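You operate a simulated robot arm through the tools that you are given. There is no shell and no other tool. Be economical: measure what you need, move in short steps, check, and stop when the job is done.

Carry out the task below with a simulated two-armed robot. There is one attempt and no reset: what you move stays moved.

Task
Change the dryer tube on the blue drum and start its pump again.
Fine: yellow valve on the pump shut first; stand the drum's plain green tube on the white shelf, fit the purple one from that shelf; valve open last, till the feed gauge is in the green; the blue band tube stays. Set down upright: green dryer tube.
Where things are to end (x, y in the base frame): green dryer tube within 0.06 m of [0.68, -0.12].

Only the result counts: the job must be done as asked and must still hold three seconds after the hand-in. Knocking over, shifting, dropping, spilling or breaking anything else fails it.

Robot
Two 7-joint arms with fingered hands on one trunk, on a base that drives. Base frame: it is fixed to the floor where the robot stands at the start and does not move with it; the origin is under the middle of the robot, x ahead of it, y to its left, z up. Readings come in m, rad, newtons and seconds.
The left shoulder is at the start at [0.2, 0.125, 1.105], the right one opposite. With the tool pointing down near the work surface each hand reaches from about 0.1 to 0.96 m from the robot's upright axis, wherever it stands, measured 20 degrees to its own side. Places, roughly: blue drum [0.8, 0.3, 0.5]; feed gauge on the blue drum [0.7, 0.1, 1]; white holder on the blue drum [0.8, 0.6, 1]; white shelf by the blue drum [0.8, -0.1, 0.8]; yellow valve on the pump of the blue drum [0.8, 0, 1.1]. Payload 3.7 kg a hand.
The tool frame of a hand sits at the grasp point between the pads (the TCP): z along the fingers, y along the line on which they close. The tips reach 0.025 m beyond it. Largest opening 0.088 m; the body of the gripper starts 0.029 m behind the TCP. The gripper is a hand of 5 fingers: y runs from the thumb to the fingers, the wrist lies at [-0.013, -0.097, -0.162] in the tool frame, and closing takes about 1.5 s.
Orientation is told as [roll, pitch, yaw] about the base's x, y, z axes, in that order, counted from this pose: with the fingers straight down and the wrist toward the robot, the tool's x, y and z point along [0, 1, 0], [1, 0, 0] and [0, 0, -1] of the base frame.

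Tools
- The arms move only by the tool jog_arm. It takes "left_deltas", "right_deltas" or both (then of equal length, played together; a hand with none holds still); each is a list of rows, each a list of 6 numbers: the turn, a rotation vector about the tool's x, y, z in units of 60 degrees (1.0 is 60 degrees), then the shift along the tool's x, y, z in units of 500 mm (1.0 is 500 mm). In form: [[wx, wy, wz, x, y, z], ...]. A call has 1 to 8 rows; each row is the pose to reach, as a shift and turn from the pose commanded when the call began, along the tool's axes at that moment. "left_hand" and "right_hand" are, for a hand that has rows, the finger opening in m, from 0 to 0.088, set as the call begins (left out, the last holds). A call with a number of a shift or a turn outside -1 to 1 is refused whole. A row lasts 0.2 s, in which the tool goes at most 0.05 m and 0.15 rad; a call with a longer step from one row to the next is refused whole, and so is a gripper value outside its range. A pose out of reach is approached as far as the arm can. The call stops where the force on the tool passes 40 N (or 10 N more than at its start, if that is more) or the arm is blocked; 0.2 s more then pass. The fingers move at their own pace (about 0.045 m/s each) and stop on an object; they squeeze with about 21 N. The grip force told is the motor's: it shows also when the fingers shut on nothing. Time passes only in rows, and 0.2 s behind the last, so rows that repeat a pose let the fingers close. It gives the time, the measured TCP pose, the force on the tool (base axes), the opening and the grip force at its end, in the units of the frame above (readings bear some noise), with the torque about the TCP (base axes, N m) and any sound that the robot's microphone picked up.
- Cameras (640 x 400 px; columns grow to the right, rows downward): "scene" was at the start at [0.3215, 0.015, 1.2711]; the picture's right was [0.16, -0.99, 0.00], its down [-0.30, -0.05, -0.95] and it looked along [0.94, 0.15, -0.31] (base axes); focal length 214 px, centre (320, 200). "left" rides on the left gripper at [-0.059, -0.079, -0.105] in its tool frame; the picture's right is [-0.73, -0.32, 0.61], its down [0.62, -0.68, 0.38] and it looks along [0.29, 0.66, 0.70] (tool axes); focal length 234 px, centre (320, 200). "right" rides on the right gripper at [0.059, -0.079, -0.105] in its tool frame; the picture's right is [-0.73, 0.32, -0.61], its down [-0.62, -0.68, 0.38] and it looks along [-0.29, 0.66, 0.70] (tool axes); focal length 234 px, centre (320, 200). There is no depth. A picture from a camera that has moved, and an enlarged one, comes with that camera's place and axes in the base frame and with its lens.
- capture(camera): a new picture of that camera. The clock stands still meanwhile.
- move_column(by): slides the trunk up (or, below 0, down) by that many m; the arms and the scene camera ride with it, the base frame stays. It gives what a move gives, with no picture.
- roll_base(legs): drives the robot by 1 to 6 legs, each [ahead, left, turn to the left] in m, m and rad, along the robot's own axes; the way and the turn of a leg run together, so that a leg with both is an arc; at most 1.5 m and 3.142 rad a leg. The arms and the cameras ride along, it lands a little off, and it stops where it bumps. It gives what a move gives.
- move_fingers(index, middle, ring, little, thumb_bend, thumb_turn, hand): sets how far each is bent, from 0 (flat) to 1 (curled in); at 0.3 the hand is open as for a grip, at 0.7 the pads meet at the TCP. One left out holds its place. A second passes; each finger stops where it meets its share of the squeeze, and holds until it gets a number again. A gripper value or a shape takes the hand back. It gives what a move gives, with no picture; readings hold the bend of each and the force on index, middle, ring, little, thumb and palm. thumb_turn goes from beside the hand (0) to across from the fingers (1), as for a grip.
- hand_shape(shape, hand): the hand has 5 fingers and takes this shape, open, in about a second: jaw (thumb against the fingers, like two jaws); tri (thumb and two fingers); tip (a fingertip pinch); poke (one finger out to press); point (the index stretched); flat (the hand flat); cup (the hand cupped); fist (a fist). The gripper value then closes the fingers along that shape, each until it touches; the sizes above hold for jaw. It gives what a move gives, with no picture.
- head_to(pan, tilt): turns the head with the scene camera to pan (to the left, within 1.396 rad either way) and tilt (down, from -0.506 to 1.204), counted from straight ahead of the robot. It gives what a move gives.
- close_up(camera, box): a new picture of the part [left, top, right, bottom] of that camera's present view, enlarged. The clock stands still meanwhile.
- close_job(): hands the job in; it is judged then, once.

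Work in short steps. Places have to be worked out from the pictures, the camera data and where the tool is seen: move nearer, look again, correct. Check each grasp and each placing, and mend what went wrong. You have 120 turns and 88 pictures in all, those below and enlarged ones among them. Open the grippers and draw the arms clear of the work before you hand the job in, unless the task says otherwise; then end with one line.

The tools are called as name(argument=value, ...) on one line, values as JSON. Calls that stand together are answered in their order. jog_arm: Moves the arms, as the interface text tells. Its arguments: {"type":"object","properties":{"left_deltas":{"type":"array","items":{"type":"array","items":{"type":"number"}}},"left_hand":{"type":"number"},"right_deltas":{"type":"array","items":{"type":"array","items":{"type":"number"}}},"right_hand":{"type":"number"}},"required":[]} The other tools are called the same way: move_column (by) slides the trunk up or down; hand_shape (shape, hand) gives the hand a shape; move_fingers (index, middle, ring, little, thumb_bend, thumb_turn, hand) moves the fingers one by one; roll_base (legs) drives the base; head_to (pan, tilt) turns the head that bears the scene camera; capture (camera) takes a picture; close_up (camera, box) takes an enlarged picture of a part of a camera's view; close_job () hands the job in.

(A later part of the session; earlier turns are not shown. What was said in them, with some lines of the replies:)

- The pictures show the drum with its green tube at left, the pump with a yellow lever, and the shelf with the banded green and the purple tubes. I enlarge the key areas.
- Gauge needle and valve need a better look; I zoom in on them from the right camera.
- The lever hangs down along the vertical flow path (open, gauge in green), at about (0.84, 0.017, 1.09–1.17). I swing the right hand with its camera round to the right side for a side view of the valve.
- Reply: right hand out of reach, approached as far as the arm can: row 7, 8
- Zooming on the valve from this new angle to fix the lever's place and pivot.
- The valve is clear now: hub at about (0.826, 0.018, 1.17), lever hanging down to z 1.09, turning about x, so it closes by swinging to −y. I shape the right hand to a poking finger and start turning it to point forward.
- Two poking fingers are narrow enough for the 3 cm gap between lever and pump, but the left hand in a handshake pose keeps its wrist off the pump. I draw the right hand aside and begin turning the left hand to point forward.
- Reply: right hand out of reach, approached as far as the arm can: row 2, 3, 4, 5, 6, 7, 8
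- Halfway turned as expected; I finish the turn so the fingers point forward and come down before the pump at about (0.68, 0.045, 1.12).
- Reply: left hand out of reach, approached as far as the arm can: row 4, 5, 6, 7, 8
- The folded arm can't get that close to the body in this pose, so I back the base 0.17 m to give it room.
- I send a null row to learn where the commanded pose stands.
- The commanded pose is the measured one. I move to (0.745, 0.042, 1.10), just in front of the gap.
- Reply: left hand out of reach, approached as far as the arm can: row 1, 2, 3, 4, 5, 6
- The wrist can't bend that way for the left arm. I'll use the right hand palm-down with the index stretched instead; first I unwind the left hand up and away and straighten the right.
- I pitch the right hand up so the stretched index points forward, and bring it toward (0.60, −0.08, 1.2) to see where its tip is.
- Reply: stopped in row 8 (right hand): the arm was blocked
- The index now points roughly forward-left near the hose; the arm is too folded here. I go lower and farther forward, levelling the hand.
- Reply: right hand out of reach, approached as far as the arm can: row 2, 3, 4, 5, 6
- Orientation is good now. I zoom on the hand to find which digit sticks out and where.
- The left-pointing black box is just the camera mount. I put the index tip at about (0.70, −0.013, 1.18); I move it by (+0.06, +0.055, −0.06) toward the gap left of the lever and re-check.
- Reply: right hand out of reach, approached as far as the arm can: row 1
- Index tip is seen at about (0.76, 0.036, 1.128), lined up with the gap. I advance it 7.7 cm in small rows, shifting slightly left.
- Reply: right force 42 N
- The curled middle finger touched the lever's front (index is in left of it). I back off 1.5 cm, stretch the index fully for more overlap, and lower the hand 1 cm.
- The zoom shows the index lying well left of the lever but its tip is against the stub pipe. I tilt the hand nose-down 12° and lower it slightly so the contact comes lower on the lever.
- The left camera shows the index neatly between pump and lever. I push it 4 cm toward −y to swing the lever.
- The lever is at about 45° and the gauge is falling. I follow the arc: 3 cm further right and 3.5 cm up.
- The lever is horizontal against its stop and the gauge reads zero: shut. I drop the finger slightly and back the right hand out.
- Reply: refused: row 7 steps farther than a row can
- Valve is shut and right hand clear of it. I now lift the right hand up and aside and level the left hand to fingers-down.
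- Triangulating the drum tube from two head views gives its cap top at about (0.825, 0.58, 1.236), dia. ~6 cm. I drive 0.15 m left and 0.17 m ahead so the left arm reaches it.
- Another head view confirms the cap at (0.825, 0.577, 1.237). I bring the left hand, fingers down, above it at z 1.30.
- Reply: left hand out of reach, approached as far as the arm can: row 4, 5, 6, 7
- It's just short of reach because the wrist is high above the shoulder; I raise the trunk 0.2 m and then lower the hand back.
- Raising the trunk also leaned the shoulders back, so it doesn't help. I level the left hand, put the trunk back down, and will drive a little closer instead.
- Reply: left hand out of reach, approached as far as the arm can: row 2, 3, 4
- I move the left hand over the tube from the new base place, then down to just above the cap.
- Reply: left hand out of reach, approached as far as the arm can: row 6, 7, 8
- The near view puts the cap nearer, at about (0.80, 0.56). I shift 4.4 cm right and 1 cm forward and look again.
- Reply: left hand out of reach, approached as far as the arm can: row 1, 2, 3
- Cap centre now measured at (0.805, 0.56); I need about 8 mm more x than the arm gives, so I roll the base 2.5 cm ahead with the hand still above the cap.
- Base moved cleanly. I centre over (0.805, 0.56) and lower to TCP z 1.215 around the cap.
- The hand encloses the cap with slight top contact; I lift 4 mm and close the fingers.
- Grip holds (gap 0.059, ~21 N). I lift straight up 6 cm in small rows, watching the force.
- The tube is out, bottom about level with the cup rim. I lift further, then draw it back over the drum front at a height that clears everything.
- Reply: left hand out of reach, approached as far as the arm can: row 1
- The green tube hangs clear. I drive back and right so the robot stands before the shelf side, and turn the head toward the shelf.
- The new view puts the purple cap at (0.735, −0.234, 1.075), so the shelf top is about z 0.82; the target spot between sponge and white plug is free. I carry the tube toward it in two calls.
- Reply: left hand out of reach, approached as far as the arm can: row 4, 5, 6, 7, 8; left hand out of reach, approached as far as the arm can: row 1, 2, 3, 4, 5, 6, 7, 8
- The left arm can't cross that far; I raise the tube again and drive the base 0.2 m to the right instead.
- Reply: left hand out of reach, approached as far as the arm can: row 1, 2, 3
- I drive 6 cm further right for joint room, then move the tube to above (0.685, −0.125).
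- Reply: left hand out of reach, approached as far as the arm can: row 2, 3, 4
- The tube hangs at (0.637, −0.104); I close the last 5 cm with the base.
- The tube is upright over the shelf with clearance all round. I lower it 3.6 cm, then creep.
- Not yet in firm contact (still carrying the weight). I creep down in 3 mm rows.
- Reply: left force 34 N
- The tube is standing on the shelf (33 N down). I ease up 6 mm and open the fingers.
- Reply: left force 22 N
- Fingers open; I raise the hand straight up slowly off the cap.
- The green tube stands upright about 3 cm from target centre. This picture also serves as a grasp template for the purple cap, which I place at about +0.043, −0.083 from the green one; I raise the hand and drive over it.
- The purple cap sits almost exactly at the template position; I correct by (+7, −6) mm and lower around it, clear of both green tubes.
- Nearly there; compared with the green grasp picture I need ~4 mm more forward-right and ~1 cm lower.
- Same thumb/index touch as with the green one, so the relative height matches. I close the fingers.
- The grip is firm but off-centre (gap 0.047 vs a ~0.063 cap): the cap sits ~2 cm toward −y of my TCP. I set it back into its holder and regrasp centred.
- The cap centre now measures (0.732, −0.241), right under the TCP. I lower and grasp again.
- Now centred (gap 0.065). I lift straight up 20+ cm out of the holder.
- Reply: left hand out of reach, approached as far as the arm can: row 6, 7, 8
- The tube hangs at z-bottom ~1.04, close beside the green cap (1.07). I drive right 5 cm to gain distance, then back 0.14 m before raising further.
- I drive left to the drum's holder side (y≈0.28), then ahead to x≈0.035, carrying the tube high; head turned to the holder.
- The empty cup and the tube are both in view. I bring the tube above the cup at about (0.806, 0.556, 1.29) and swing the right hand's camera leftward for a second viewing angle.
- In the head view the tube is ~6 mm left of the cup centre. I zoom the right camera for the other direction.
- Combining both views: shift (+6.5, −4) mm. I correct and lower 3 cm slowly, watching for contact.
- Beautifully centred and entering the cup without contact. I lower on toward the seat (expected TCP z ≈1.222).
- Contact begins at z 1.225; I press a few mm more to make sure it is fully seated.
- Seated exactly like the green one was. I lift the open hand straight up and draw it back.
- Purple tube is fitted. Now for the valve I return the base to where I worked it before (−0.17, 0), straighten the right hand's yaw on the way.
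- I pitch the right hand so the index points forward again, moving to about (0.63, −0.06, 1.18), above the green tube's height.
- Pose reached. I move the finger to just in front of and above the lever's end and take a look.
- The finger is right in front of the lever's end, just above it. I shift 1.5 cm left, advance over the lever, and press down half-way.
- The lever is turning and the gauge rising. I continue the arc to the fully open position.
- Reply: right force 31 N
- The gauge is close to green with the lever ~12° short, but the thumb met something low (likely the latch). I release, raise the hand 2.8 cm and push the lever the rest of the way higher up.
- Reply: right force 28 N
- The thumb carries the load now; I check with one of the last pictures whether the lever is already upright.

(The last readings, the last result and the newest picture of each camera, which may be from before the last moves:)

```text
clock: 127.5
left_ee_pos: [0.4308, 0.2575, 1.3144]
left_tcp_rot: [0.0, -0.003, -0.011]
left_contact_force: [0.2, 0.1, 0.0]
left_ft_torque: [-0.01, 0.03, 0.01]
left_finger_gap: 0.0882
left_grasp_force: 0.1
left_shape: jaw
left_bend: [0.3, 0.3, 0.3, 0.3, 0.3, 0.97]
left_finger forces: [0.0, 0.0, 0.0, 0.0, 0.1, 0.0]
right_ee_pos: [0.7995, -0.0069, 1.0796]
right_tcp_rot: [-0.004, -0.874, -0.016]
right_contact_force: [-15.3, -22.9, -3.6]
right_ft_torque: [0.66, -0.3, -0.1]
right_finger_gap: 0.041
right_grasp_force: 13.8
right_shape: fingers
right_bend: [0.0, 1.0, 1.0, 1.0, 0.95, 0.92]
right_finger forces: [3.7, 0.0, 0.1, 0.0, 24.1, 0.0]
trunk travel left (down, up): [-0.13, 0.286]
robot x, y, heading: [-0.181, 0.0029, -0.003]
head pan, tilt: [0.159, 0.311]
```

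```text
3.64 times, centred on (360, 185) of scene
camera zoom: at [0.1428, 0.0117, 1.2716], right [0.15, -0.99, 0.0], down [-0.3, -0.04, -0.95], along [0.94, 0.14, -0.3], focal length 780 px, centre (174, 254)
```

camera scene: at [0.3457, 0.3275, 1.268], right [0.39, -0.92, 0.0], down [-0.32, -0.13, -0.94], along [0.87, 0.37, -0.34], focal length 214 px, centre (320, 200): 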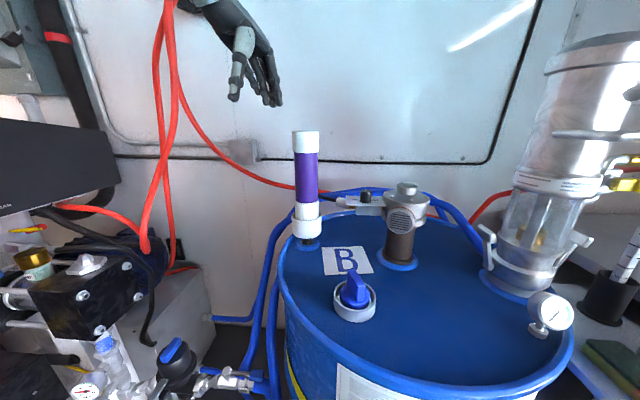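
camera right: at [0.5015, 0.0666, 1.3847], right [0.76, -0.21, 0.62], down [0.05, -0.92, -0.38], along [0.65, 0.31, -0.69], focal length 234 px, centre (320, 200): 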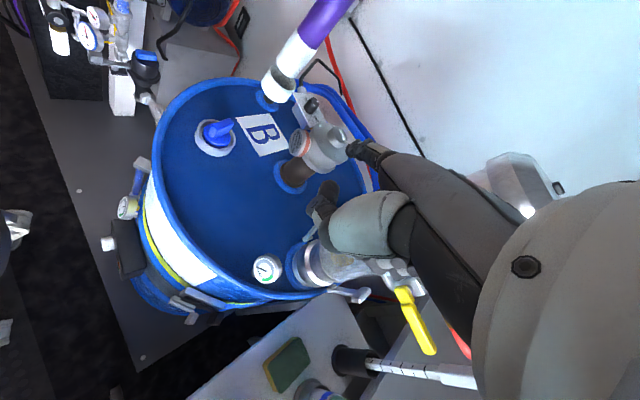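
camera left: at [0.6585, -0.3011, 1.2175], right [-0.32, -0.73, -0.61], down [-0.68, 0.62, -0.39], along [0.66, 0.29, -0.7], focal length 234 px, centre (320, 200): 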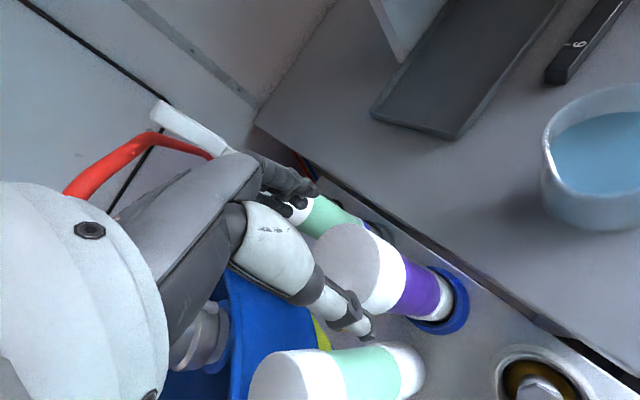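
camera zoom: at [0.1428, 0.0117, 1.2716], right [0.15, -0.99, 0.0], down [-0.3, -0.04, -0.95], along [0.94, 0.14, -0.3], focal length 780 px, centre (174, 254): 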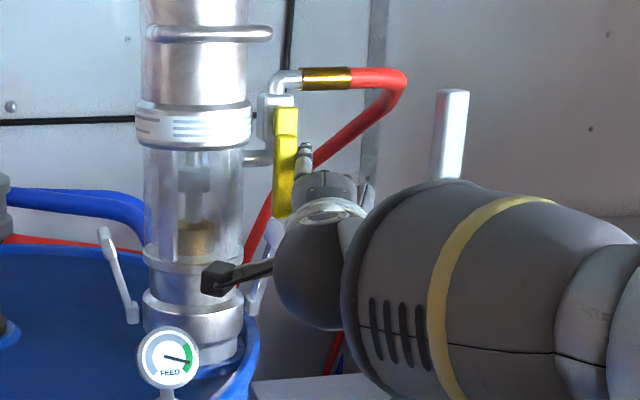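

The lever is upright again and the gauge needle is in the green. I ease the hand off to the right and withdraw it back and up.

jog_arm(right_deltas=[[0, 0, 0, -0.04, 0, 0], [0, 0, 0, -0.04, -0.039, -0.046], [0, 0, 0, -0.04, -0.062, -0.105], [0, 0, 0, -0.04, -0.07, -0.176], [0, 0, 0, -0.04, -0.071, -0.254], [0, 0, 0, -0.04, -0.064, -0.339], [0, 0, 0, -0.04, -0.064, -0.417]])

roll_base(legs=[[-0.12, 0, 0]])

hand_shape(hand="right", shape="jaw")

capture(camera="scene")

```text
clock: 129.2
left_ee_pos: [0.4309, 0.2618, 1.3131]
left_tcp_rot: [-0.003, -0.003, -0.01]
left_contact_force: [0.3, 0.7, 0.3]
left_ft_torque: [-0.03, -0.01, -0.02]
left_finger_gap: 0.088
left_grasp_force: 0.1
left_shape: jaw
left_bend: [0.3, 0.3, 0.3, 0.3, 0.3, 0.97]
left_finger forces: [0.1, 0.0, 0.0, 0.1, 0.0, 0.1]
right_ee_pos: [0.6175, -0.0167, 1.1912]
right_tcp_rot: [-0.009, -0.874, -0.003]
right_contact_force: [-0.2, -1.0, -0.1]
right_ft_torque: [-0.01, 0.0, 0.01]
right_finger_gap: 0.0403
right_grasp_force: 0.0
right_shape: fingers
right_bend: [0.0, 1.0, 1.0, 1.0, 0.98, 0.88]
right_finger forces: [0.1, 0.0, 0.0, 0.0, 0.0, 0.1]
trunk travel left (down, up): [-0.13, 0.286]
robot x, y, heading: [-0.1743, -0.0, -0.007]
head pan, tilt: [0.159, 0.311]
```

```text
clock: 130.4
left_ee_pos: [0.313, 0.2616, 1.3107]
left_tcp_rot: [-0.004, 0.0, -0.013]
left_contact_force: [-0.3, 0.3, -0.7]
left_ft_torque: [-0.05, -0.04, 0.0]
left_finger_gap: 0.0878
left_grasp_force: 0.0
left_shape: jaw
left_bend: [0.3, 0.3, 0.3, 0.3, 0.3, 0.97]
left_finger forces: [0.0, 0.0, 0.0, 0.0, 0.1, 0.0]
right_ee_pos: [0.497, -0.0174, 1.1899]
right_tcp_rot: [-0.008, -0.871, -0.004]
right_contact_force: [0.0, 0.6, 0.5]
right_ft_torque: [0.0, 0.02, 0.02]
right_finger_gap: 0.0402
right_grasp_force: 0.1
right_shape: fingers
right_bend: [0.0, 1.0, 1.0, 1.0, 0.98, 0.88]
right_finger forces: [0.0, 0.0, 0.1, 0.0, 0.0, 0.1]
trunk travel left (down, up): [-0.13, 0.286]
robot x, y, heading: [-0.2942, 0.0051, -0.004]
head pan, tilt: [0.159, 0.311]
```

```text
clock: 131.3
left_ee_pos: [0.3126, 0.2613, 1.3121]
left_tcp_rot: [-0.003, -0.002, -0.011]
left_contact_force: [-0.7, -0.4, 0.3]
left_ft_torque: [0.01, 0.0, -0.03]
left_finger_gap: 0.0881
left_grasp_force: 0.2
left_shape: jaw
left_bend: [0.3, 0.3, 0.3, 0.3, 0.3, 0.97]
left_finger forces: [0.0, 0.1, 0.1, 0.0, 0.1, 0.0]
right_ee_pos: [0.4978, -0.0161, 1.1887]
right_tcp_rot: [-0.006, -0.872, -0.002]
right_contact_force: [0.4, -0.5, 0.4]
right_ft_torque: [0.02, 0.02, -0.03]
right_finger_gap: 0.0878
right_grasp_force: 0.0
right_shape: jaw
right_bend: [0.3, 0.3, 0.3, 0.3, 0.3, 0.97]
right_finger forces: [0.2, 0.0, 0.0, 0.0, 0.0, 0.1]
trunk travel left (down, up): [-0.13, 0.286]
robot x, y, heading: [-0.2974, 0.0011, -0.011]
head pan, tilt: [0.159, 0.311]
```

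```text
2 pictures are left
camera scene: at [0.0241, 0.016, 1.2711], right [0.15, -0.99, 0.0], down [-0.3, -0.05, -0.95], along [0.94, 0.14, -0.31], focal length 214 px, centre (320, 200)
```

scene: 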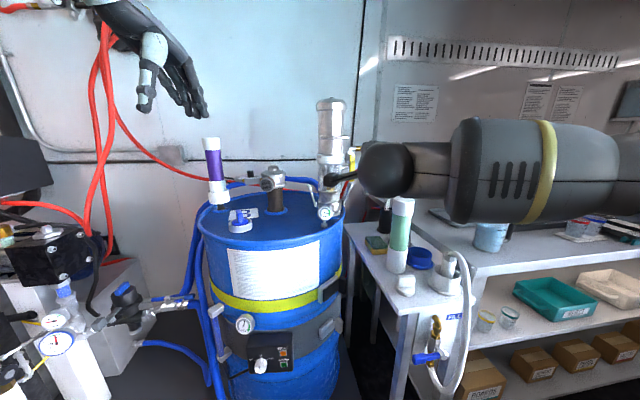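

Everything stands; I check the gauge once more with a zoom.

close_up(camera="scene", box=[300, 140, 370, 230])

```text
4.44 times, centred on (335, 185) of scene
camera zoom: at [0.0241, 0.016, 1.2711], right [0.15, -0.99, 0.0], down [-0.3, -0.05, -0.95], along [0.94, 0.14, -0.31], focal length 953 px, centre (253, 267)
```

zoom: 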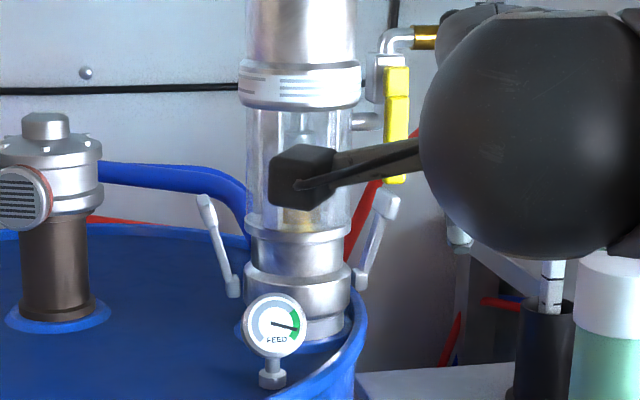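

The lever is upright (open), the gauge is in the green, the purple tube is fitted, the green tube stands on the shelf, and both hands are open and clear. I hand in the job.

close_job()

```text
The job is handed in.
```

The dryer tube on the blue drum is changed and its pump is running again. I shut the yellow valve first, until the gauge read zero. The plain green tube now stands upright on the white shelf, about 3 cm from the target by my estimate. The purple tube is seated in the drum's holder. I opened the valve last, and the feed gauge is in the green. The blue band tube was not touched.
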